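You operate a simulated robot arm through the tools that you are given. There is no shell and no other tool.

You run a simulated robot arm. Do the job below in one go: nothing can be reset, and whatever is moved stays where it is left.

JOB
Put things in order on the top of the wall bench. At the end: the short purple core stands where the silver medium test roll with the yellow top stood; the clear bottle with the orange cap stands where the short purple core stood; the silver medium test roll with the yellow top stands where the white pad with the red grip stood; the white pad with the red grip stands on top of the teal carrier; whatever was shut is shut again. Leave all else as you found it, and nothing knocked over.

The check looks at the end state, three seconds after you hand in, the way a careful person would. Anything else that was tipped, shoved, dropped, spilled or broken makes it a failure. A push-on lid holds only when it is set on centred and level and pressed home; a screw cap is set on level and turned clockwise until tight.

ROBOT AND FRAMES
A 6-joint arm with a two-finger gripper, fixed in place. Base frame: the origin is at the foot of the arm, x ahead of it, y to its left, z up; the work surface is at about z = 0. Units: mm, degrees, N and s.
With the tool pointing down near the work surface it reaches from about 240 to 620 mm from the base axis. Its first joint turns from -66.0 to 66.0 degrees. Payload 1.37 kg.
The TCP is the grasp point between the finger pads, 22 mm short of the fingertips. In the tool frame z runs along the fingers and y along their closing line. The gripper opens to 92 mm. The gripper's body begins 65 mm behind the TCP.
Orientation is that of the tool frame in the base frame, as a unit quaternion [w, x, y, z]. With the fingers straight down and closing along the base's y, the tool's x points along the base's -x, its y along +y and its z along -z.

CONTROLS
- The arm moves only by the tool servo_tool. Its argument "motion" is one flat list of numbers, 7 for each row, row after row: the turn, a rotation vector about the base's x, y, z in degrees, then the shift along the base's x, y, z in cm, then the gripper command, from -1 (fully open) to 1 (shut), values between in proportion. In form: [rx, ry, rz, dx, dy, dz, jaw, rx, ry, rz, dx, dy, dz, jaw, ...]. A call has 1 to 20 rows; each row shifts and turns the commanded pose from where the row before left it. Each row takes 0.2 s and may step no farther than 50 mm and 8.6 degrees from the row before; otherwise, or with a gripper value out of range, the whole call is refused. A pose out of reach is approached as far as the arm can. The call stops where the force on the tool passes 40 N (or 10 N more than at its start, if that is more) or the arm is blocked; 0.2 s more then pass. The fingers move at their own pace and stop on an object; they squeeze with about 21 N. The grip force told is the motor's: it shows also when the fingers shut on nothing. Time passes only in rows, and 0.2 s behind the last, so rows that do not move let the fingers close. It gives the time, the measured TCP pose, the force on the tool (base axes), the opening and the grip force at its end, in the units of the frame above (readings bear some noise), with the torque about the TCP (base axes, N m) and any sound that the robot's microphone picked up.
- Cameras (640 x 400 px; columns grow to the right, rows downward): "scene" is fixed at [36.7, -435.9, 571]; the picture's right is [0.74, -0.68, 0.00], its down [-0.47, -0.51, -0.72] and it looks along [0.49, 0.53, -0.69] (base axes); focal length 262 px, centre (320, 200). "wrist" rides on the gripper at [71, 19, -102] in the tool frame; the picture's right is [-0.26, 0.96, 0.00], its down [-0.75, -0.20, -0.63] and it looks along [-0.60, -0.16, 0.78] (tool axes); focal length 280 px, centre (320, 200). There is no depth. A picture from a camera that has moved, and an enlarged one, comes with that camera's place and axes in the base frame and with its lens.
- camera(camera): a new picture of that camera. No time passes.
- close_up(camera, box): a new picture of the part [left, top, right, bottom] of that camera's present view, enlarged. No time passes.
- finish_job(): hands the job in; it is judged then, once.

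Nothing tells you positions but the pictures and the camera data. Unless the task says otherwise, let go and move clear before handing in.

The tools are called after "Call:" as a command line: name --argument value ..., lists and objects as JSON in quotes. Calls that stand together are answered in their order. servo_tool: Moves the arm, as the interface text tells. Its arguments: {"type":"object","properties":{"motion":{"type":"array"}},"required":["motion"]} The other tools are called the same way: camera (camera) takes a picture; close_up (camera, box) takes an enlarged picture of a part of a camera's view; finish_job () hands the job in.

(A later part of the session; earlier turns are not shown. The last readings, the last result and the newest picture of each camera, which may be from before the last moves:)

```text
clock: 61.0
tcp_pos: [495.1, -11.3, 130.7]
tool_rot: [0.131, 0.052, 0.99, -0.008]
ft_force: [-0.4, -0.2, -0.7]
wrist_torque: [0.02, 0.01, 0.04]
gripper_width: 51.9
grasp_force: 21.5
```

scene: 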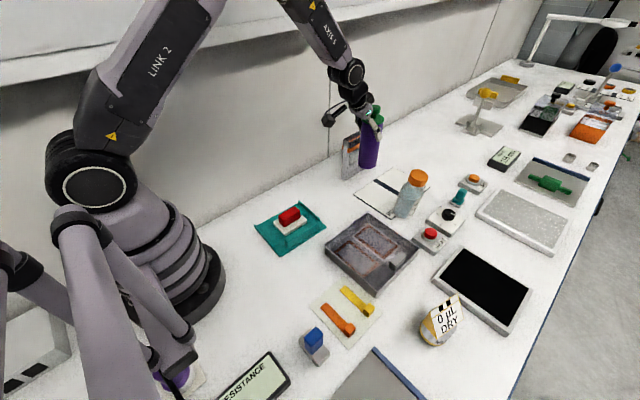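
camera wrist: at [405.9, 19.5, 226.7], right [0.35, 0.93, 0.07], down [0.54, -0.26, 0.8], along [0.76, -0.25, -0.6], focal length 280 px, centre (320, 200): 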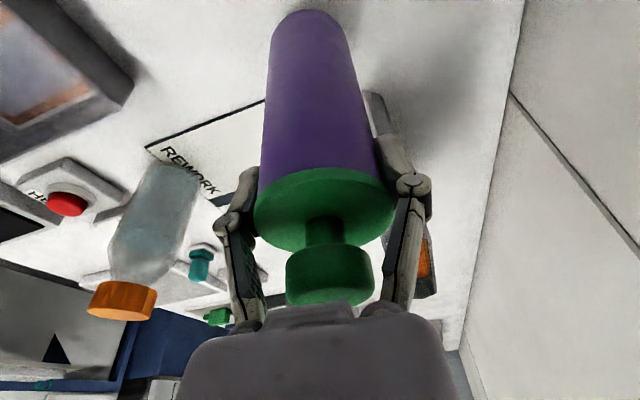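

Call:
servo_tool --motion '[0, 0, 0, 0, 0, -0.08, 1, 0, 0, 0, 0, 0, 0, 1]'

```text
clock: 61.6
tcp_pos: [495.3, -9.7, 128.4]
tool_rot: [0.131, 0.051, 0.99, -0.008]
ft_force: [-1.1, -0.7, -1.2]
wrist_torque: [-0.01, 0.01, 0.0]
gripper_width: 52.1
grasp_force: 21.3
```

Call:
servo_tool --motion '[0, 0, 0, 0, 0, -0.08, 1, 0, 0, 0, 0, 0, 0, 1]'

```text
clock: 62.2
tcp_pos: [495.4, -10.3, 127.8]
tool_rot: [0.132, 0.051, 0.99, -0.008]
ft_force: [0.1, -0.9, -0.9]
wrist_torque: [0.04, -0.01, -0.01]
gripper_width: 52.1
grasp_force: 21.3
```

Call:
servo_tool --motion '[0, 0, 0, 0, 0, -0.08, 1, 0, 0, 0, 0, 0, 0, 1]'

Call:
close_up --camera "scene" --box '[300, 150, 380, 200]'

```text
clock: 62.8
tcp_pos: [495.2, -11.0, 127.1]
tool_rot: [0.131, 0.052, 0.99, -0.007]
ft_force: [0.5, 0.1, -1.6]
wrist_torque: [0.02, 0.01, 0.0]
gripper_width: 52.1
grasp_force: 21.6
```

```text
8.00 times, centred on (340, 175) of scene
camera zoom: at [36.7, -435.9, 571.0], right [0.74, -0.68, 0.0], down [-0.47, -0.51, -0.72], along [0.49, 0.53, -0.69], focal length 2099 px, centre (160, 400)
```

zoom: 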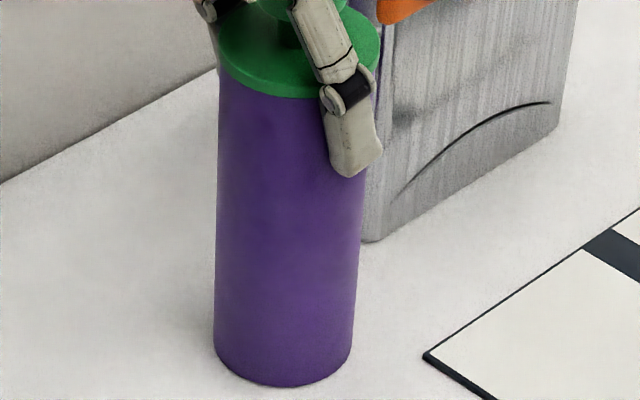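

No contact yet (the mat under it before was slightly higher). I shift 1.5 mm back and continue lowering.

Call:
servo_tool --motion '[0, 0, 0, 0.15, 0.15, -0.05, 1, 0, 0, 0, 0, 0, 0, 1]'

Call:
servo_tool --motion '[0, 0, 0, 0, 0, -0.08, 1, 0, 0, 0, 0, 0, 0, 1]'

```text
clock: 63.4
tcp_pos: [498.1, -9.3, 125.7]
tool_rot: [0.131, 0.051, 0.99, -0.008]
ft_force: [0.2, 0.6, -1.7]
wrist_torque: [-0.03, 0.0, 0.01]
gripper_width: 52.1
grasp_force: 20.5
```

```text
clock: 64.0
tcp_pos: [495.9, -8.9, 126.2]
tool_rot: [0.131, 0.052, 0.99, -0.008]
ft_force: [-0.7, 0.3, 1.8]
wrist_torque: [0.07, 0.05, 0.02]
gripper_width: 51.9
grasp_force: 20.5
```

Contact. Opening and retreating upward along the tool.

Call:
servo_tool --motion '[0, 0, 0, 0, 0, -0.02, 0.0, 0, 0, 0, 0, 0, 0, -0.8, 0, 0, 0, 0, 0, 0, -0.8, 0, 0, 0, 0, 0, 0, -0.8, 0, 0, 0, -0.5, 0.05, 1.93, -0.8, 0, 0, 0, -0.8, 0.08, 2.9, -0.8, 0, 0, 0, -0.8, 0.08, 3.0, -0.8, 0, 0, 0, -0.8, 0.08, 3.0, -0.8, 0, 0, 0, 0, 0, 0, -0.8]'

Call:
camera --camera "wrist"

Call:
camera --camera "scene"

Call:
close_up --camera "scene" --box '[300, 100, 460, 220]'

```text
clock: 66.0
tcp_pos: [466.8, -4.7, 233.0]
tool_rot: [0.132, 0.05, 0.99, -0.007]
ft_force: [0.1, 0.6, 1.1]
wrist_torque: [0.03, -0.01, 0.02]
gripper_width: 82.9
grasp_force: 0.0
```

```text
taken
camera wrist: at [375.3, 23.6, 312.4], right [0.35, 0.93, 0.07], down [0.54, -0.26, 0.8], along [0.76, -0.25, -0.6], focal length 280 px, centre (320, 200)
```

wrist: 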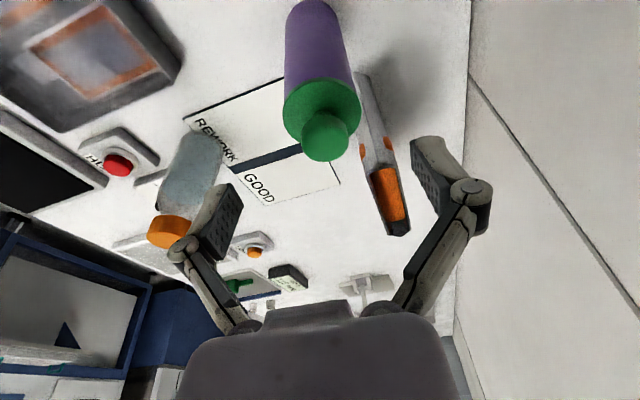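

```text
taken
```

scene: 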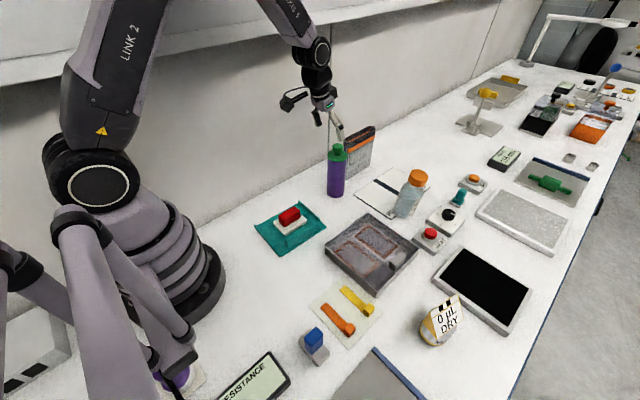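

```text
3.33 times, centred on (380, 160) of scene
camera zoom: at [36.7, -435.9, 571.0], right [0.74, -0.68, 0.0], down [-0.47, -0.51, -0.72], along [0.49, 0.53, -0.69], focal length 874 px, centre (120, 333)
```

zoom: 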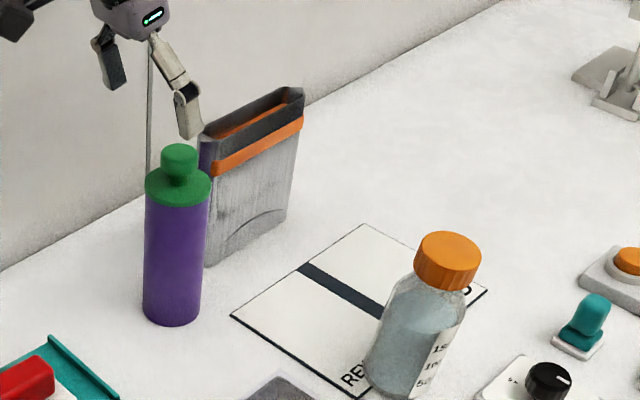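

The purple core stands at the roll's old place. Now I move over to the bottle near (597, -202) for a look, turning to its bearing.

Call:
servo_tool --motion '[0, 0, 0, 0, 0, 1.5, -1, 0, 0, -6.3, 1.96, -3.74, 0, -1, 0, 0, -6.3, 1.96, -3.74, 0, -1, 0, 0, 0, 1.96, -3.74, 0, -1, 0, 0, 0, 1.96, -3.74, 0, -1, 0, 0, 0, 1.96, -3.74, 0, -1, 0, 0, 0, 0, 0, 0, -1]'

Call:
camera --camera "wrist"

Call:
close_up --camera "scene" --box '[370, 150, 466, 230]'

```text
clock: 67.6
tcp_pos: [566.8, -193.7, 249.4]
tool_rot: [0.13, 0.159, 0.979, -0.022]
ft_force: [-0.3, 0.8, 0.9]
wrist_torque: [0.01, 0.0, -0.05]
gripper_width: 92.0
grasp_force: 0.1
```

```text
taken
camera wrist: at [483.7, -144.8, 328.3], right [0.55, 0.83, 0.07], down [0.47, -0.37, 0.8], along [0.69, -0.41, -0.6], focal length 280 px, centre (320, 200)
```

wrist: 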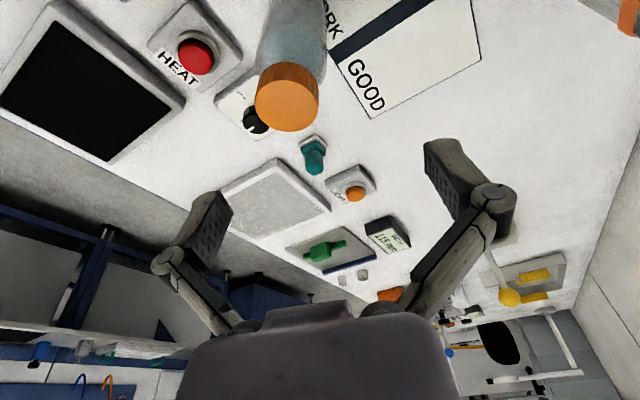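

```text
5.00 times, centred on (418, 190) of scene
camera zoom: at [36.7, -435.9, 571.0], right [0.74, -0.68, 0.0], down [-0.47, -0.51, -0.72], along [0.49, 0.53, -0.69], focal length 1312 px, centre (-170, 250)
```

zoom: 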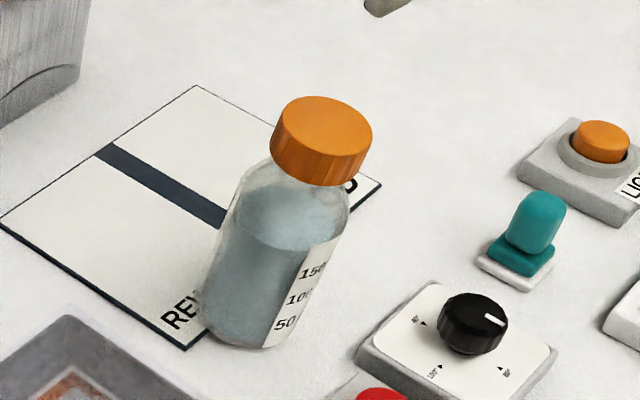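

The bottle has liquid and a screw cap; I back off a bit to see its base and locate its axis better.

Call:
servo_tool --motion '[0, 0, 0, -3.5, -0.5, 0, -1, 0, 0, 0, -3.5, -0.5, 0, -1, 0, 0, 0, 0, 0, 0, -1]'

Call:
camera --camera "wrist"

Call:
close_up --camera "wrist" --box '[200, 0, 400, 160]'

```text
clock: 68.4
tcp_pos: [496.6, -202.5, 249.1]
tool_rot: [0.13, 0.161, 0.978, -0.023]
ft_force: [-0.1, -0.5, 0.1]
wrist_torque: [0.02, -0.04, -0.01]
gripper_width: 91.9
grasp_force: 0.0
```

```text
taken
camera wrist: at [413.1, -154.8, 327.5], right [0.55, 0.83, 0.07], down [0.47, -0.37, 0.8], along [0.69, -0.41, -0.6], focal length 280 px, centre (320, 200)
```

wrist: 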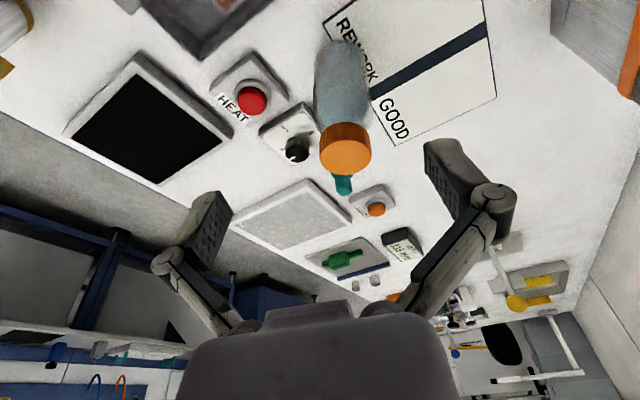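

```text
2.50 times, centred on (300, 80) of wrist
camera zoom: at [413.1, -154.8, 327.5], right [0.55, 0.83, 0.07], down [0.47, -0.37, 0.8], along [0.69, -0.41, -0.6], focal length 701 px, centre (370, 500)
```

zoom: 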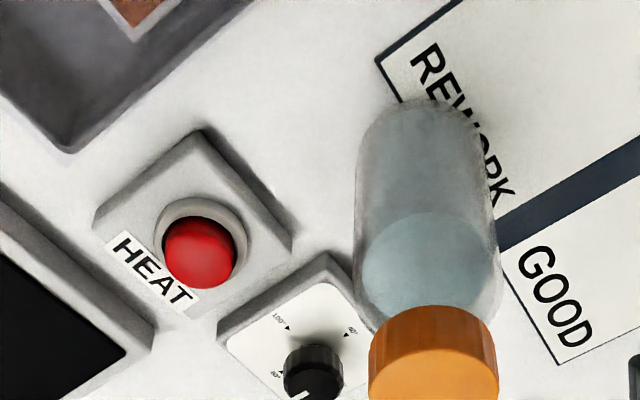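

The bottle's axis is around (580, -211), ~60 mm diameter, ~150 mm tall. Approaching to a hover along the tool line to refine.

Call:
servo_tool --motion '[0, 0, 0, 3, -0.0, -2.95, -1, 0, 0, 0, 3, 0.0, -2.95, -1, 0, 0, 0, 0, 0, 0, -1]'

Call:
camera --camera "wrist"

Call:
close_up --camera "scene" --box '[350, 110, 478, 230]'

```text
clock: 69.2
tcp_pos: [555.8, -204.0, 191.0]
tool_rot: [0.13, 0.16, 0.978, -0.022]
ft_force: [0.3, 0.1, -0.2]
wrist_torque: [-0.01, -0.03, -0.01]
gripper_width: 92.1
grasp_force: 0.1
```

```text
taken
camera wrist: at [472.6, -154.7, 269.1], right [0.55, 0.83, 0.07], down [0.47, -0.37, 0.8], along [0.69, -0.41, -0.6], focal length 280 px, centre (320, 200)
```

wrist: 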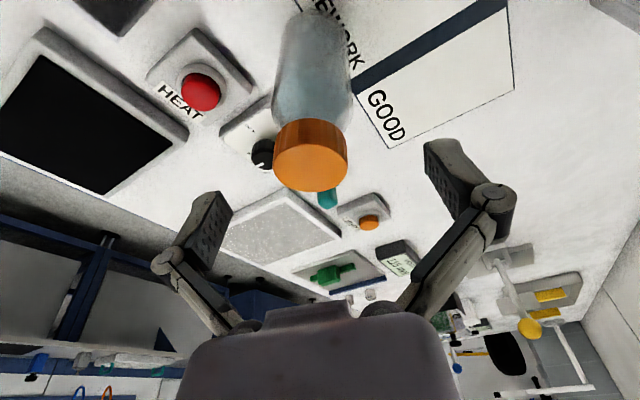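

```text
3.33 times, centred on (414, 170) of scene
camera zoom: at [36.7, -435.9, 571.0], right [0.74, -0.68, 0.0], down [-0.47, -0.51, -0.72], along [0.49, 0.53, -0.69], focal length 874 px, centre (7, 300)
```

zoom: 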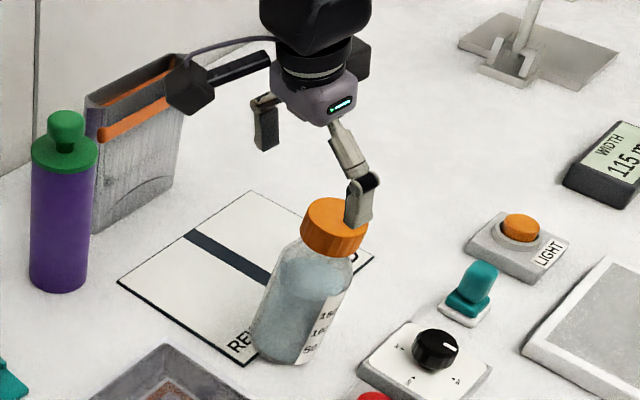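

I want to check the bottle for lean or a loose cap before gripping, so I zoom in.

Call:
close_up --camera "scene" --box '[390, 160, 446, 225]'

Call:
close_up --camera "wrist" --box '[240, 0, 400, 200]'

```text
6.15 times, centred on (418, 192) of scene
camera zoom: at [36.7, -435.9, 571.0], right [0.74, -0.68, 0.0], down [-0.47, -0.51, -0.72], along [0.49, 0.53, -0.69], focal length 1614 px, centre (-283, 246)
```

zoom: 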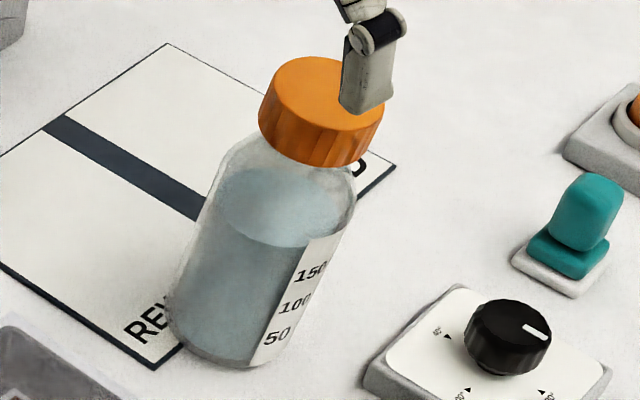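

```text
2.00 times, centred on (320, 100) of wrist
camera zoom: at [472.6, -154.7, 269.1], right [0.55, 0.83, 0.07], down [0.47, -0.37, 0.8], along [0.69, -0.41, -0.6], focal length 561 px, centre (320, 400)
```

zoom: 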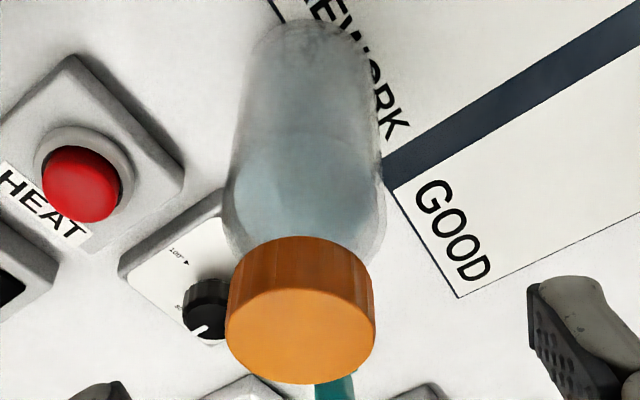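

The bottle appears to lean several degrees toward -y (it stands on the mat corner). I back off low to view its foot from the side.

Call:
servo_tool --motion '[0, 0, 0, -4, 1.4, 0, -1, 0, 0, 0, -4, 1.4, -1.5, -1, 0, 0, 0, -4, 1.4, -3, -1, 0, 0, 0, 0, 0, -4, -1, 0, 0, 0, 0, 0, 0, -1]'

Call:
camera --camera "wrist"

Call:
close_up --camera "wrist" --box '[220, 0, 420, 160]'

Call:
close_up --camera "scene" --box '[390, 160, 446, 225]'

```text
refused: row 3 steps farther than a row can; nothing moved
```

```text
taken
camera wrist: at [472.6, -154.7, 269.1], right [0.55, 0.83, 0.07], down [0.47, -0.37, 0.8], along [0.69, -0.41, -0.6], focal length 280 px, centre (320, 200)
```

wrist: 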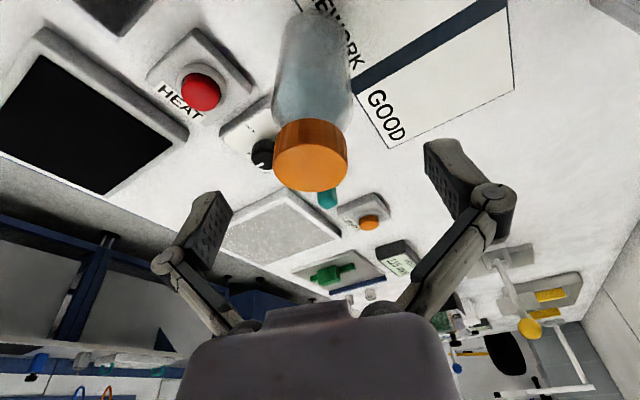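

```text
2.50 times, centred on (320, 80) of wrist
camera zoom: at [472.6, -154.7, 269.1], right [0.55, 0.83, 0.07], down [0.47, -0.37, 0.8], along [0.69, -0.41, -0.6], focal length 701 px, centre (320, 500)
```

zoom: 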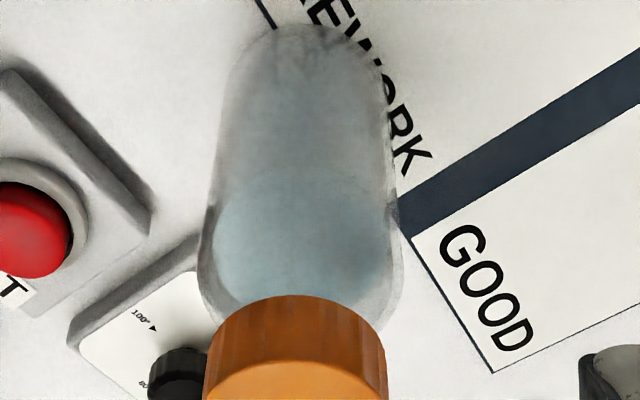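

```text
6.15 times, centred on (418, 192) of scene
camera zoom: at [36.7, -435.9, 571.0], right [0.74, -0.68, 0.0], down [-0.47, -0.51, -0.72], along [0.49, 0.53, -0.69], focal length 1614 px, centre (-283, 246)
```

zoom: 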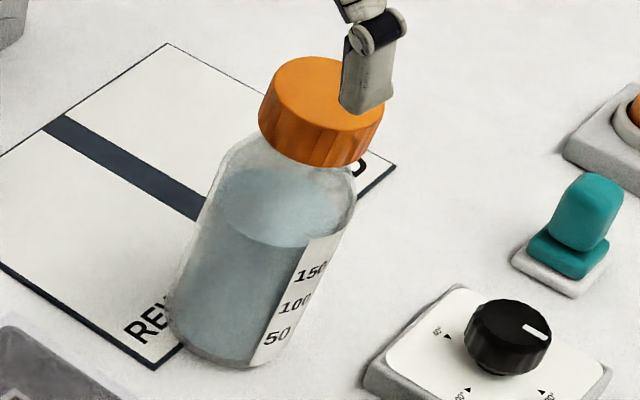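

Call:
servo_tool --motion '[0, 0, 0, -4, 1.4, 0, -1, 0, 0, 0, -4, 1.4, -1.5, -1, 0, 0, 0, -4, 1.4, -2, -1, 0, 0, 0, 0, 0, -4, -1, 0, 0, 0, 0, 0, -1.2, -1, 0, 0, 0, 0, 0, 0, -1]'

Call:
camera --camera "wrist"

Call:
close_up --camera "wrist" --box '[240, 40, 440, 200]'

```text
clock: 70.6
tcp_pos: [437.0, -161.5, 103.7]
tool_rot: [0.129, 0.159, 0.978, -0.021]
ft_force: [1.0, 0.4, -0.3]
wrist_torque: [0.02, 0.04, 0.0]
gripper_width: 91.9
grasp_force: 0.1
```

```text
taken
camera wrist: at [353.3, -112.8, 181.5], right [0.55, 0.83, 0.07], down [0.47, -0.37, 0.8], along [0.69, -0.41, -0.6], focal length 280 px, centre (320, 200)
```

wrist: 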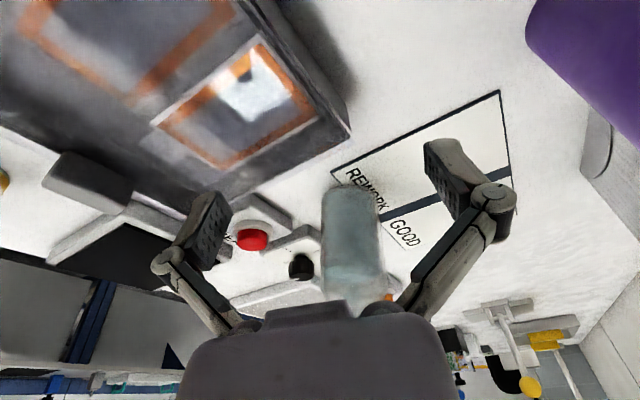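

```text
2.50 times, centred on (340, 120) of wrist
camera zoom: at [353.3, -112.8, 181.5], right [0.55, 0.83, 0.07], down [0.47, -0.37, 0.8], along [0.69, -0.41, -0.6], focal length 701 px, centre (270, 400)
```

zoom: 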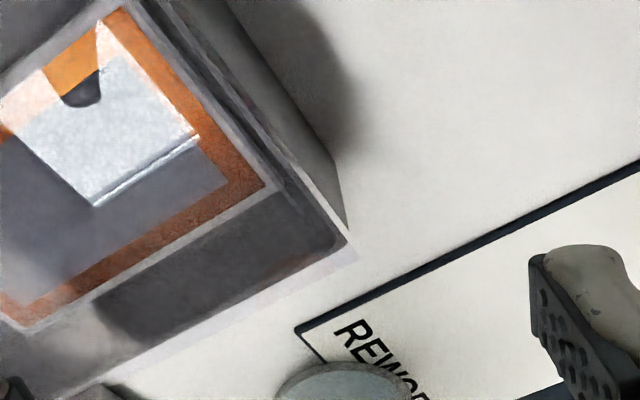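

Call:
close_up --camera "wrist" --box '[290, 170, 430, 310]'

```text
2.86 times, centred on (360, 240) of wrist
camera zoom: at [353.3, -112.8, 181.5], right [0.55, 0.83, 0.07], down [0.47, -0.37, 0.8], along [0.69, -0.41, -0.6], focal length 801 px, centre (206, 86)
```

zoom: 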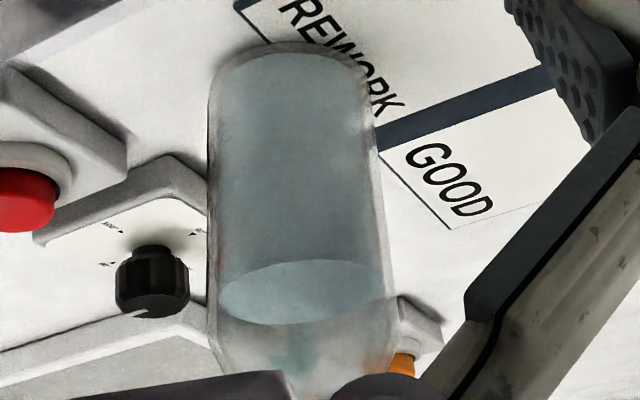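

The liquid level confirms it: the bottle leans ~7° toward -y, since it stands half on the ~4 mm thick mat (that is how it was left). I'll roll the tool 7° to match the lean, grip the body at about 90 mm height, and straighten it in the air.

Call:
servo_tool --motion '[0, 0, 0, 0, 0, 4.3, -1, 3.5, 0, 0, 0, 0, 4.3, -1, 3.5, 0, 0, 4.1, -2.0, -0.1, -1, 0, 0, 0, 4.1, -2.0, -0.1, -1, 0, 0, 0, 4.1, -2.0, -0.3, -1, 0, 0, 0, 0, 0, 0, -1]'

Call:
camera --camera "wrist"

Call:
close_up --camera "scene" --box '[350, 110, 478, 230]'

```text
clock: 72.0
tcp_pos: [561.1, -221.3, 185.8]
tool_rot: [0.119, 0.167, 0.978, 0.038]
ft_force: [-0.4, 0.4, 0.7]
wrist_torque: [-0.01, 0.0, 0.01]
gripper_width: 92.2
grasp_force: 0.0
```

```text
taken
camera wrist: at [476.7, -183.2, 268.8], right [0.55, 0.82, 0.17], down [0.47, -0.47, 0.75], along [0.69, -0.33, -0.64], focal length 280 px, centre (320, 200)
```

wrist: 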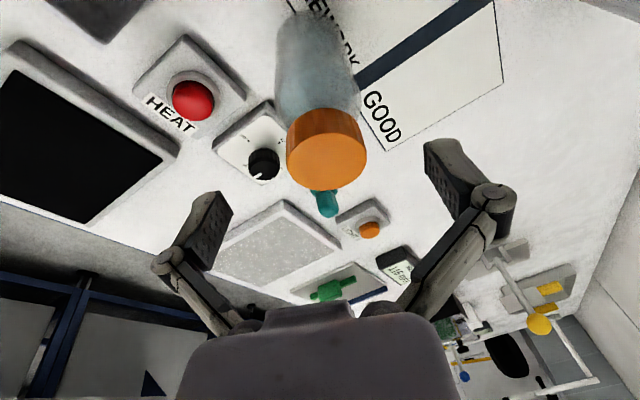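

```text
3.33 times, centred on (414, 170) of scene
camera zoom: at [36.7, -435.9, 571.0], right [0.74, -0.68, 0.0], down [-0.47, -0.51, -0.72], along [0.49, 0.53, -0.69], focal length 874 px, centre (7, 300)
```

zoom: 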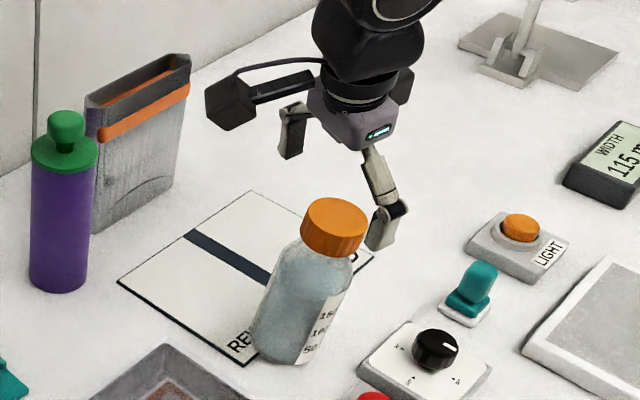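

The bottle's body is centred on the tool axis. Descending along it to grip height.

Call:
servo_tool --motion '[0, 0, 0, 0.77, 0.1, -3.1, -1, 0, 0, 0, 0.77, 0.1, -3.1, -1, 0, 0, 0, 0, 0, 0, -1]'

Call:
camera --camera "wrist"

Call:
close_up --camera "scene" --box '[350, 110, 478, 230]'

```text
clock: 72.8
tcp_pos: [575.6, -218.0, 122.1]
tool_rot: [0.119, 0.168, 0.978, 0.037]
ft_force: [0.3, -0.7, -0.3]
wrist_torque: [-0.01, 0.0, 0.02]
gripper_width: 92.0
grasp_force: 0.2
```

```text
taken
camera wrist: at [492.1, -179.8, 205.5], right [0.55, 0.82, 0.17], down [0.47, -0.47, 0.75], along [0.69, -0.33, -0.64], focal length 280 px, centre (320, 200)
```

wrist: 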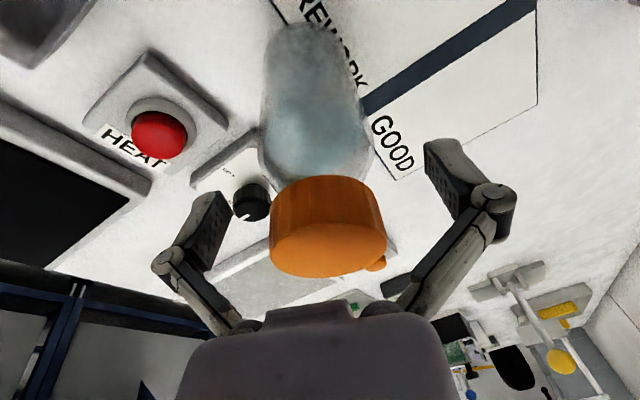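

```text
3.33 times, centred on (414, 170) of scene
camera zoom: at [36.7, -435.9, 571.0], right [0.74, -0.68, 0.0], down [-0.47, -0.51, -0.72], along [0.49, 0.53, -0.69], focal length 874 px, centre (7, 300)
```

zoom: 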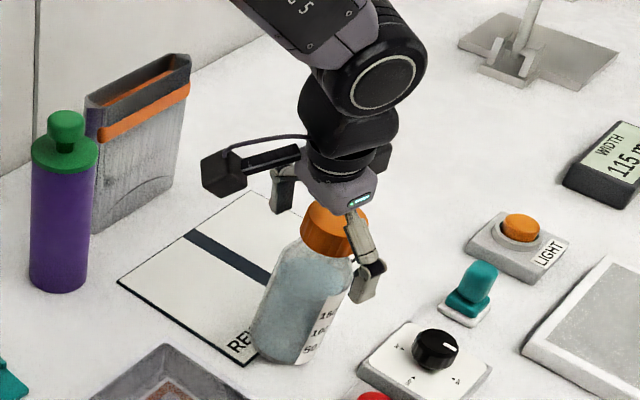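

Well aligned. Final 27 mm down with a slight outward shift, in two steps, watching force.

Call:
servo_tool --motion '[0, 0, 0, 0.6, -0.02, -1.5, -1, 0, 0, 0, 0.3, -0.01, -0.6, -1, 0, 0, 0, 0.15, -0.01, -0.5, -1, 0, 0, 0, 0, 0, 0, -1]'

Call:
camera --camera "wrist"

Call:
close_up --camera "scene" --box '[380, 140, 460, 225]'

```text
clock: 73.8
tcp_pos: [584.7, -218.8, 97.5]
tool_rot: [0.12, 0.167, 0.978, 0.037]
ft_force: [0.4, -0.3, 0.7]
wrist_torque: [0.01, -0.01, 0.01]
gripper_width: 92.0
grasp_force: 0.0
```

```text
taken
camera wrist: at [502.0, -180.4, 179.7], right [0.55, 0.82, 0.17], down [0.47, -0.47, 0.75], along [0.69, -0.33, -0.64], focal length 280 px, centre (320, 200)
```

wrist: 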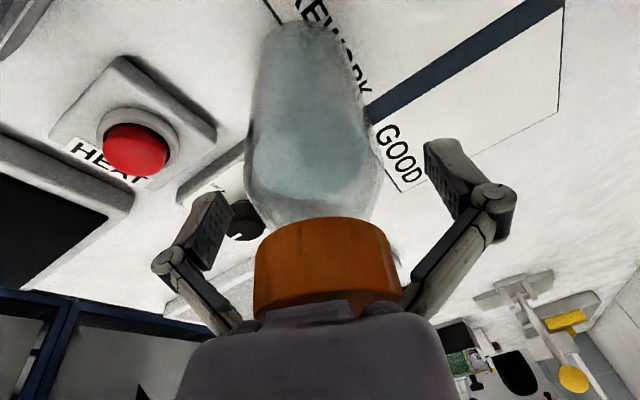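

```text
4.71 times, centred on (420, 182) of scene
camera zoom: at [36.7, -435.9, 571.0], right [0.74, -0.68, 0.0], down [-0.47, -0.51, -0.72], along [0.49, 0.53, -0.69], focal length 1234 px, centre (-151, 282)
```

zoom: 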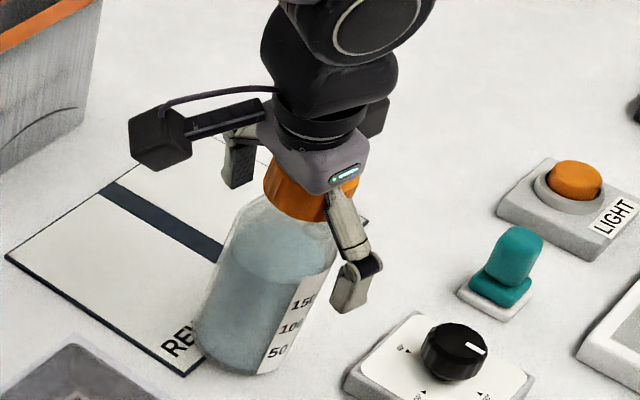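

Fingers flank the upper body. Going 3 mm lower for a better bite, then closing gently.

Call:
servo_tool --motion '[0, 0, 0, 0.07, 0.01, -0.3, -1, 0, 0, 0, 0, 0, 0, -0.5, 0, 0, 0, 0, 0, 0, -0.4, 0, 0, 0, 0, 0, 0, 1, 0, 0, 0, 0, 0, 0, 1, 0, 0, 0, 0, 0, 0, 1]'

Call:
camera --camera "wrist"

Call:
close_up --camera "scene" --box '[380, 140, 460, 225]'

```text
clock: 75.2
tcp_pos: [586.9, -219.2, 96.4]
tool_rot: [0.122, 0.168, 0.978, 0.037]
ft_force: [-3.0, 1.1, 26.9]
wrist_torque: [0.16, -0.16, 0.05]
gripper_width: 71.4
grasp_force: 21.4
```

```text
taken
camera wrist: at [503.3, -180.7, 178.7], right [0.55, 0.82, 0.17], down [0.47, -0.47, 0.75], along [0.7, -0.33, -0.64], focal length 280 px, centre (320, 200)
```

wrist: 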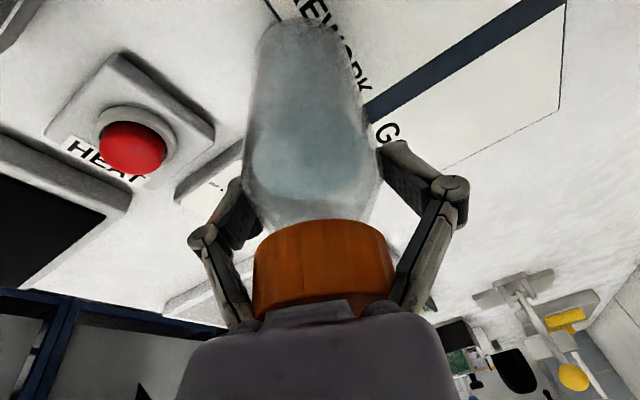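

```text
4.71 times, centred on (420, 182) of scene
camera zoom: at [36.5, -435.8, 571.0], right [0.74, -0.68, 0.0], down [-0.47, -0.51, -0.72], along [0.49, 0.53, -0.69], focal length 1234 px, centre (-151, 282)
```

zoom: 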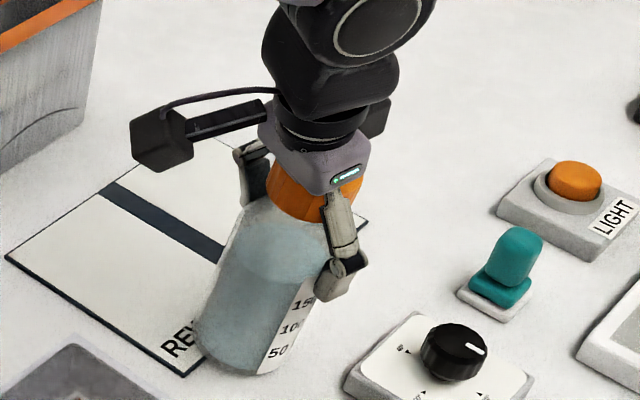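

The fingers stopped at 71 mm with a strong upward reaction: the finger links caught the cap near the palm rather than the pads gripping the body. I open right away, back off and check the bottle.

Call:
servo_tool --motion '[0, 0, 0, 0, 0, 0, -1, 0, 0, 0, 0, 0, 0, -1, 0, 0, 0, 0, 0, 0, -1]'

Call:
servo_tool --motion '[0, 0, 0, -0.3, -0.03, 1.2, -1, 0, 0, 0, -0.7, -0.1, 2.9, -1, 0, 0, 0, -0.7, -0.1, 2.9, -1, 0, 0, 0, -0.7, -0.1, 2.5, -1, 0, 0, 0, 0, 0, 0, -1]'

Call:
camera --camera "wrist"

Call:
close_up --camera "scene" --box '[390, 160, 446, 225]'

```text
clock: 76.0
tcp_pos: [585.3, -218.9, 91.7]
tool_rot: [0.119, 0.168, 0.978, 0.038]
ft_force: [-1.4, -1.2, 6.6]
wrist_torque: [0.0, 0.0, 0.0]
gripper_width: 91.8
grasp_force: 0.1
```

```text
clock: 77.2
tcp_pos: [562.4, -222.3, 189.0]
tool_rot: [0.12, 0.168, 0.978, 0.037]
ft_force: [-0.4, -0.1, 0.0]
wrist_torque: [0.0, 0.02, -0.03]
gripper_width: 92.0
grasp_force: 0.0
```

```text
taken
camera wrist: at [478.4, -184.6, 272.0], right [0.55, 0.82, 0.17], down [0.47, -0.47, 0.75], along [0.69, -0.33, -0.64], focal length 280 px, centre (320, 200)
```

wrist: 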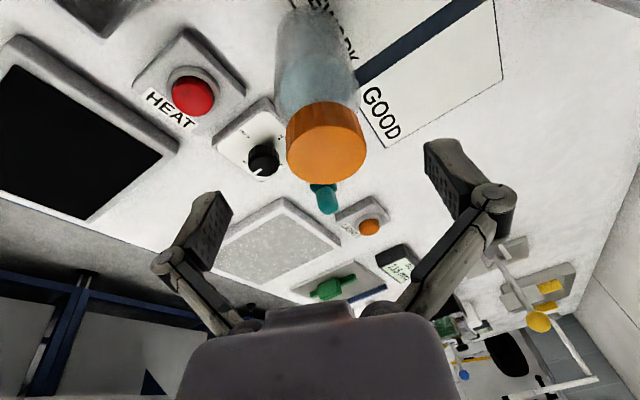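

```text
6.15 times, centred on (418, 192) of scene
camera zoom: at [36.7, -435.9, 571.0], right [0.74, -0.68, 0.0], down [-0.47, -0.51, -0.72], along [0.49, 0.53, -0.69], focal length 1614 px, centre (-283, 246)
```

zoom: 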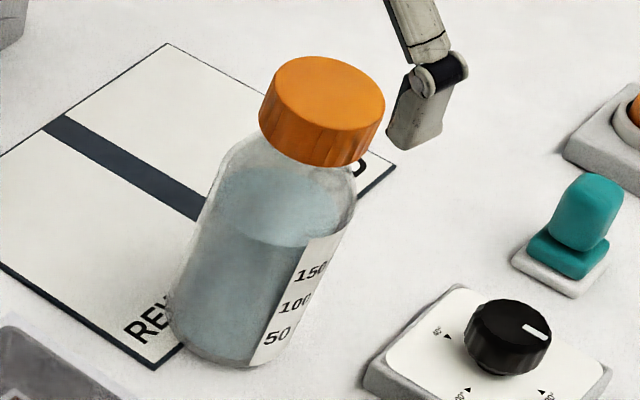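

The bottle is unharmed. I'll re-approach with more tilt (25°) and from a rotated azimuth (+19°) so the palm and links pass beside the cap and away from the wrist singularity. First reorient in free space above.

Call:
servo_tool --motion '[-7, 0, 0, 0, 0, 4, -1, 0, 0, 7.6, -0.54, -0.5, 0, -1, 0, 0, 7.6, -0.54, -0.5, 0, -1, 0, 0, 7.6, -0.54, -0.5, 0, -1, 0, 0, 7.6, -0.54, -0.5, 0, -1, 0, 0, 7.6, -0.54, -0.5, 0, -1, 1.63, -4.73, 0, 0, 0, 0, -1, 1.63, -4.73, 0, 0, 0, 0, -1, 7, 0, 0, 0, 0, 0, -1, 0, 0, 0, 0, 0, 0, -1]'

Call:
camera --camera "wrist"

Call:
close_up --camera "scene" --box '[330, 70, 490, 230]'

```text
clock: 79.4
tcp_pos: [533.4, -247.4, 228.5]
tool_rot: [0.224, -0.151, 0.958, 0.095]
ft_force: [0.1, -0.3, 0.1]
wrist_torque: [0.0, -0.03, 0.0]
gripper_width: 92.0
grasp_force: 0.1
```

```text
taken
camera wrist: at [427.0, -272.5, 286.1], right [-0.1, 0.97, 0.23], down [0.46, -0.16, 0.87], along [0.88, 0.19, -0.43], focal length 280 px, centre (320, 200)
```

wrist: 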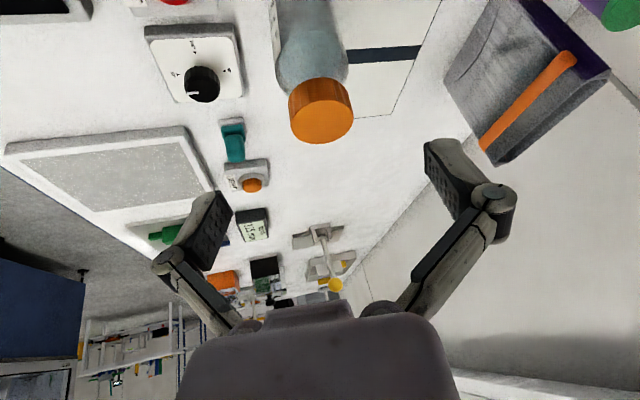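

```text
2.50 times, centred on (410, 150) of scene
camera zoom: at [36.7, -435.9, 571.0], right [0.74, -0.68, 0.0], down [-0.47, -0.51, -0.72], along [0.49, 0.53, -0.69], focal length 656 px, centre (95, 325)
```

zoom: 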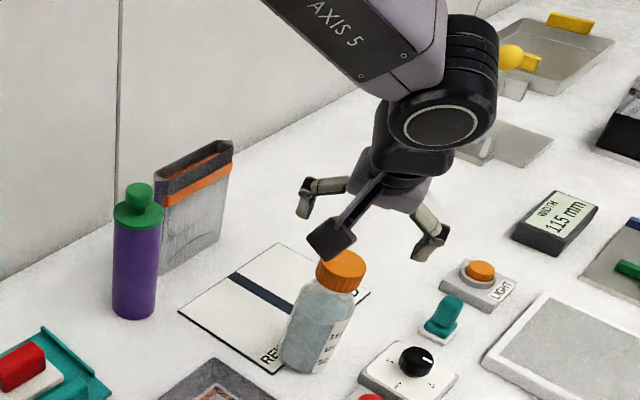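

Orientation reached. Lowering to the hover point on the new approach line.

Call:
servo_tool --motion '[0, 0, 0, 0.1, 0, -2.3, -1, 0, 0, 0, 0.1, 0, -2.3, -1, 0, 0, 0, 0, 0, 0, -1]'

Call:
camera --camera "wrist"

Call:
close_up --camera "wrist" --box '[240, 0, 420, 170]'

```text
clock: 80.2
tcp_pos: [536.9, -246.7, 181.9]
tool_rot: [0.225, -0.152, 0.958, 0.094]
ft_force: [0.1, -0.3, 0.3]
wrist_torque: [0.01, -0.01, -0.03]
gripper_width: 92.2
grasp_force: 0.1
```

```text
taken
camera wrist: at [429.6, -272.4, 239.7], right [-0.1, 0.97, 0.23], down [0.46, -0.16, 0.87], along [0.88, 0.19, -0.43], focal length 280 px, centre (320, 200)
```

wrist: 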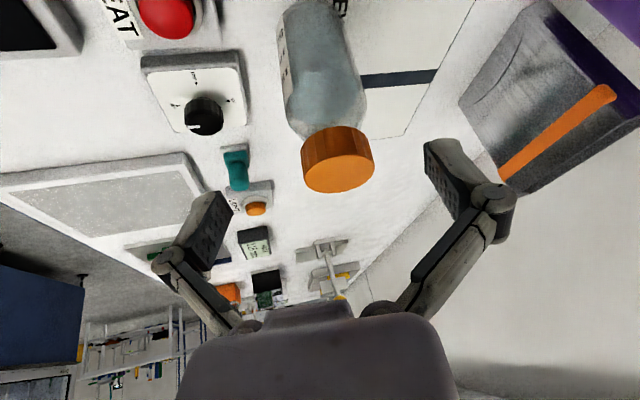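

```text
2.35 times, centred on (330, 85) of wrist
camera zoom: at [429.6, -272.4, 239.7], right [-0.1, 0.97, 0.23], down [0.46, -0.16, 0.87], along [0.88, 0.19, -0.43], focal length 660 px, centre (296, 471)
```

zoom: 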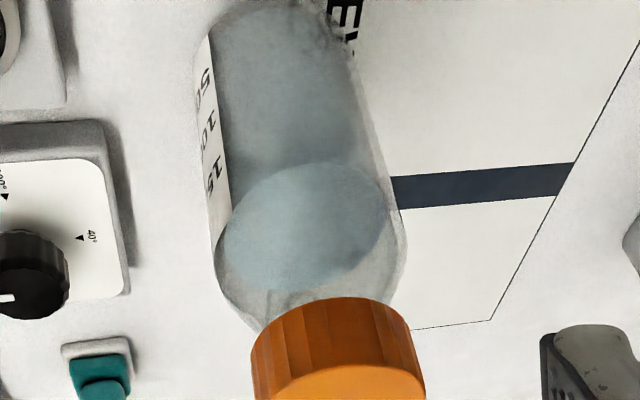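

The bottle is ~5 mm to the + side of the tool line with matching lean. Approaching two thirds with that correction and checking.

Call:
servo_tool --motion '[0, 0, 0, 1.28, 0.98, -2.95, -1, 0, 0, 0, 1.28, 0.98, -2.95, -1, 0, 0, 0, 0, 0, 0, -1]'

Call:
camera --camera "wrist"

Call:
close_up --camera "scene" --box '[350, 110, 478, 230]'

```text
clock: 81.0
tcp_pos: [564.0, -227.3, 123.6]
tool_rot: [0.225, -0.152, 0.958, 0.094]
ft_force: [-0.3, 0.1, 0.1]
wrist_torque: [0.0, 0.05, -0.03]
gripper_width: 92.3
grasp_force: 0.1
```

```text
taken
camera wrist: at [455.1, -252.5, 180.2], right [-0.1, 0.97, 0.23], down [0.46, -0.16, 0.87], along [0.88, 0.19, -0.43], focal length 280 px, centre (320, 200)
```

wrist: 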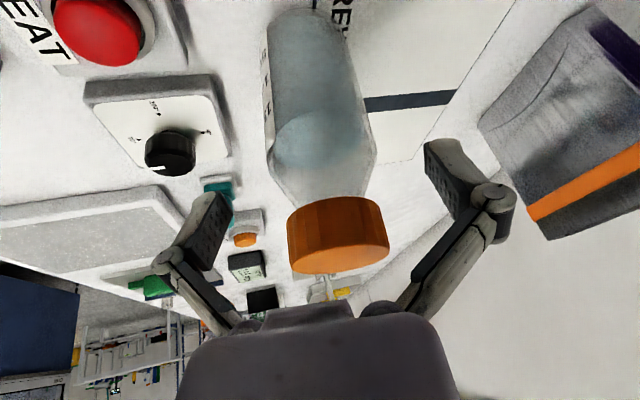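

```text
3.33 times, centred on (414, 170) of scene
camera zoom: at [36.7, -435.9, 571.0], right [0.74, -0.68, 0.0], down [-0.47, -0.51, -0.72], along [0.49, 0.53, -0.69], focal length 874 px, centre (7, 300)
```

zoom: 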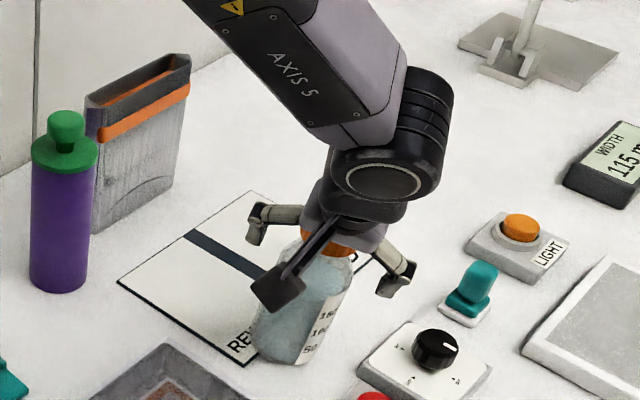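

Alignment is now within ~1 mm. Final approach, in steps.

Call:
servo_tool --motion '[0, 0, 0, 0.75, 0.68, -2.0, -1, 0, 0, 0, 0.25, 0.23, -0.66, -1, 0, 0, 0, 0.13, 0.12, -0.34, -1, 0, 0, 0, 0, 0, 0, -1]'

Call:
camera --camera "wrist"

Call:
close_up --camera "scene" --box '[370, 140, 466, 225]'

```text
clock: 82.0
tcp_pos: [574.0, -217.1, 92.8]
tool_rot: [0.224, -0.151, 0.958, 0.093]
ft_force: [-0.1, -1.1, 0.4]
wrist_torque: [-0.01, 0.04, -0.01]
gripper_width: 91.8
grasp_force: 0.1
```

```text
taken
camera wrist: at [466.5, -242.2, 150.5], right [-0.1, 0.97, 0.23], down [0.46, -0.16, 0.87], along [0.88, 0.19, -0.43], focal length 280 px, centre (320, 200)
```

wrist: 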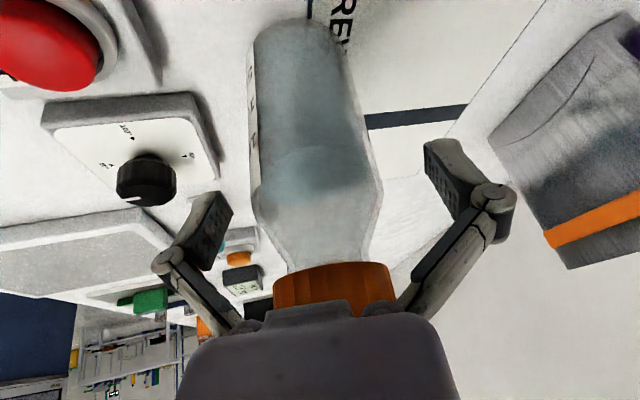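

```text
4.71 times, centred on (418, 182) of scene
camera zoom: at [36.7, -435.9, 571.0], right [0.74, -0.68, 0.0], down [-0.47, -0.51, -0.72], along [0.49, 0.53, -0.69], focal length 1234 px, centre (-141, 282)
```

zoom: 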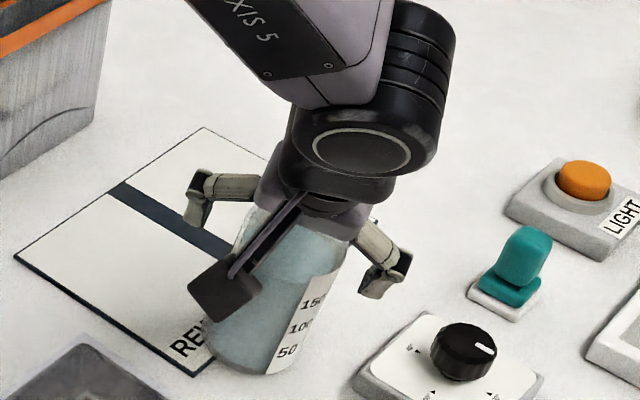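

No contact; pads flank the upper body. Closing gently and checking the width.

Call:
servo_tool --motion '[0, 0, 0, 0, 0, 0, -0.5, 0, 0, 0, 0, 0, 0, -0.42, 0, 0, 0, 0, 0, 0, 1, 0, 0, 0, 0, 0, 0, 1, 0, 0, 0, 0, 0, 0, 1]'

Call:
camera --camera "wrist"

Call:
close_up --camera "scene" --box '[370, 140, 466, 225]'

```text
clock: 83.2
tcp_pos: [574.4, -218.1, 92.9]
tool_rot: [0.225, -0.152, 0.958, 0.094]
ft_force: [0.2, -1.5, 4.1]
wrist_torque: [-0.08, -0.1, -0.05]
gripper_width: 57.8
grasp_force: 20.8
```

```text
taken
camera wrist: at [466.5, -242.6, 151.0], right [-0.1, 0.97, 0.23], down [0.46, -0.16, 0.87], along [0.88, 0.19, -0.43], focal length 280 px, centre (320, 200)
```

wrist: 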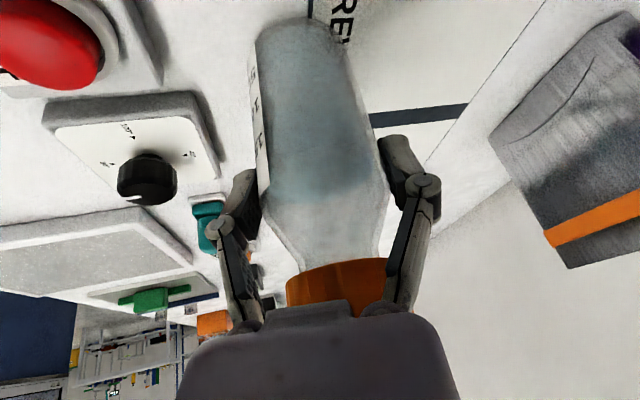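

```text
4.71 times, centred on (418, 182) of scene
camera zoom: at [36.7, -435.9, 571.0], right [0.74, -0.68, 0.0], down [-0.47, -0.51, -0.72], along [0.49, 0.53, -0.69], focal length 1234 px, centre (-141, 282)
```

zoom: 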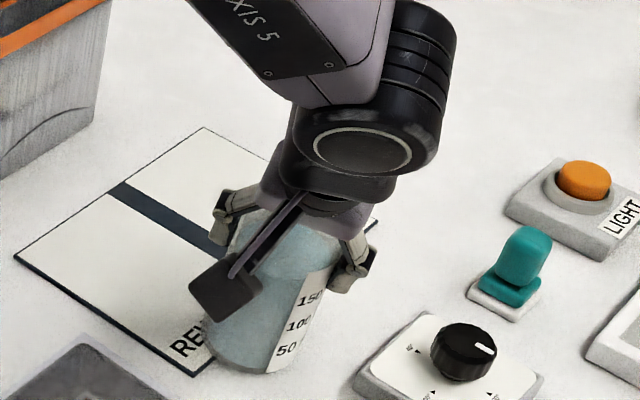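

Width 57.8 mm — that's the body. Lifting slowly a few millimetres.

Call:
servo_tool --motion '[0, 0, 0, 0, 0, 0.2, 1, 0, 0, 0, 0, 0, 0.3, 1, 0, 0, 0, 0, 0, 0.5, 1, 0, 0, 0, 0, 0, 0, 1]'

Call:
camera --camera "wrist"

Call:
close_up --camera "scene" --box '[370, 140, 466, 225]'

```text
clock: 84.2
tcp_pos: [572.1, -217.7, 103.1]
tool_rot: [0.225, -0.151, 0.958, 0.095]
ft_force: [0.5, -0.2, -2.7]
wrist_torque: [0.01, -0.01, -0.02]
gripper_width: 57.7
grasp_force: 21.1
```

```text
taken
camera wrist: at [466.1, -242.3, 161.0], right [-0.1, 0.97, 0.23], down [0.46, -0.16, 0.87], along [0.88, 0.19, -0.43], focal length 280 px, centre (320, 200)
```

wrist: 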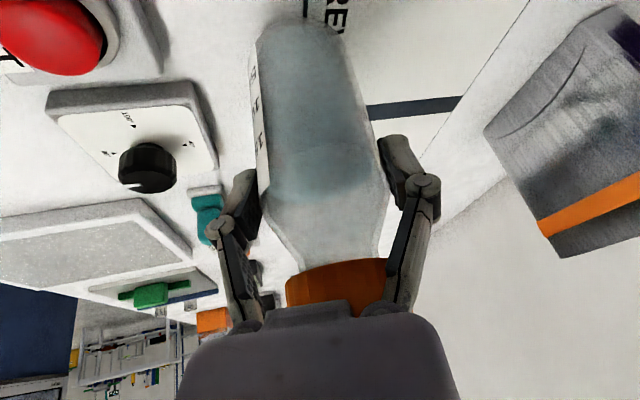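

```text
4.71 times, centred on (418, 182) of scene
camera zoom: at [36.7, -435.9, 570.9], right [0.74, -0.68, 0.0], down [-0.47, -0.51, -0.72], along [0.49, 0.53, -0.69], focal length 1234 px, centre (-141, 282)
```

zoom: 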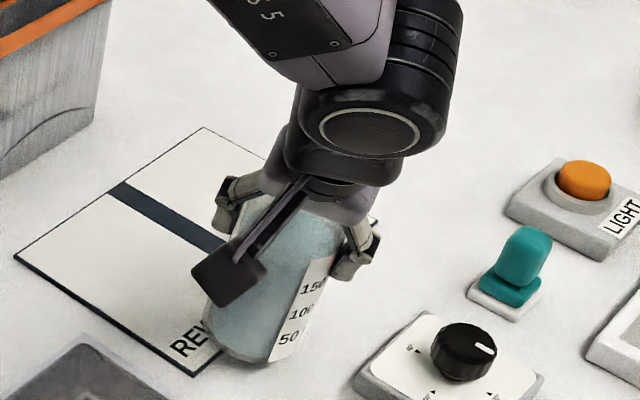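

The bottle is held (~270 g). Raising 60 mm, straightening by 7° and moving over the purple core's old spot.

Call:
servo_tool --motion '[0, 0, 0, 0, 0, 2, 1, 0, 0, 0, 0, 0, 3, 1, 0, 0, 0, 0, 0, 2, 1, -3.5, 0, 0, 0, 0, 0, 1, -3.5, 0, 0, 0, 0, 0, 1, 0, 0, 0, 0, 0, 0, 1]'

Call:
camera --camera "wrist"

Call:
close_up --camera "scene" --box '[360, 100, 480, 220]'

```text
clock: 85.6
tcp_pos: [573.9, -216.4, 172.9]
tool_rot: [0.214, -0.166, 0.962, 0.036]
ft_force: [-0.5, 0.5, -3.0]
wrist_torque: [-0.01, 0.04, 0.0]
gripper_width: 57.6
grasp_force: 20.9
```

```text
taken
camera wrist: at [466.1, -234.8, 233.4], right [-0.1, 0.99, 0.11], down [0.46, -0.05, 0.89], along [0.88, 0.14, -0.45], focal length 280 px, centre (320, 200)
```

wrist: 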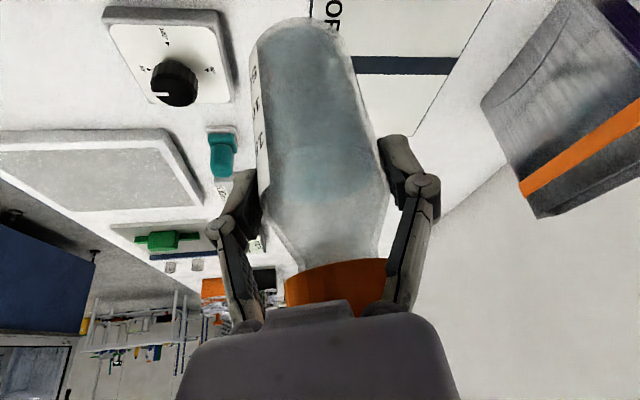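

```text
3.33 times, centred on (420, 160) of scene
camera zoom: at [36.7, -435.9, 570.9], right [0.74, -0.68, 0.0], down [-0.47, -0.51, -0.72], along [0.49, 0.53, -0.69], focal length 874 px, centre (-13, 333)
```

zoom: 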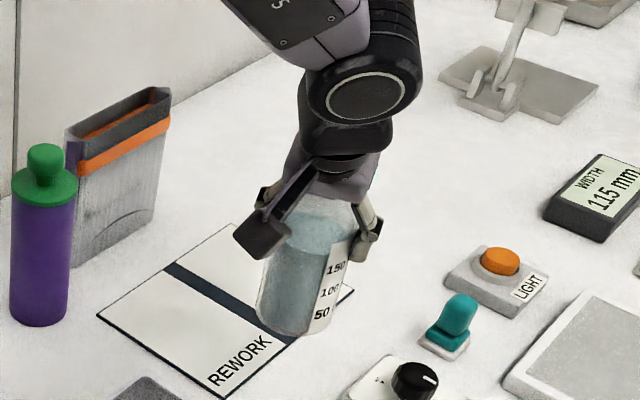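

I zoom to verify the bottle is upright in hand.

Call:
close_up --camera "wrist" --box '[230, 0, 420, 210]'

Call:
close_up --camera "scene" --box '[425, 150, 473, 205]'

```text
1.90 times, centred on (325, 105) of wrist
camera zoom: at [466.1, -234.8, 233.4], right [-0.1, 0.99, 0.11], down [0.46, -0.05, 0.89], along [0.88, 0.14, -0.45], focal length 534 px, centre (310, 381)
```

zoom: 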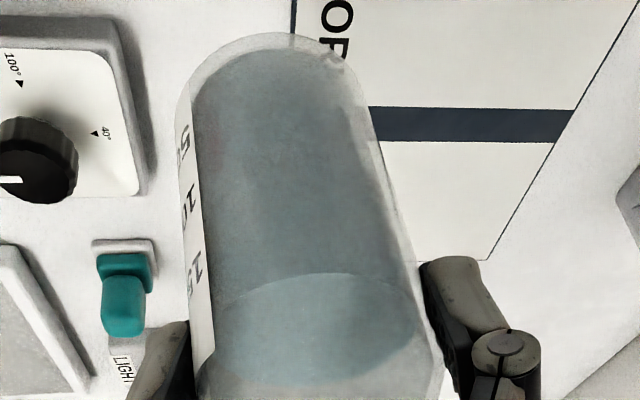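

```text
7.27 times, centred on (449, 178) of scene
camera zoom: at [36.7, -435.9, 570.9], right [0.74, -0.68, 0.0], down [-0.47, -0.51, -0.72], along [0.49, 0.53, -0.69], focal length 1908 px, centre (-618, 364)
```

zoom: 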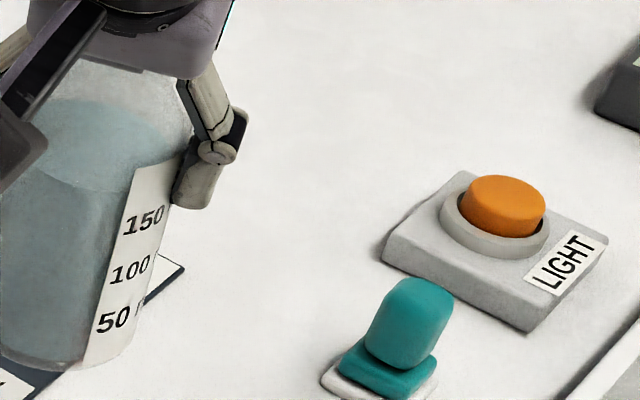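

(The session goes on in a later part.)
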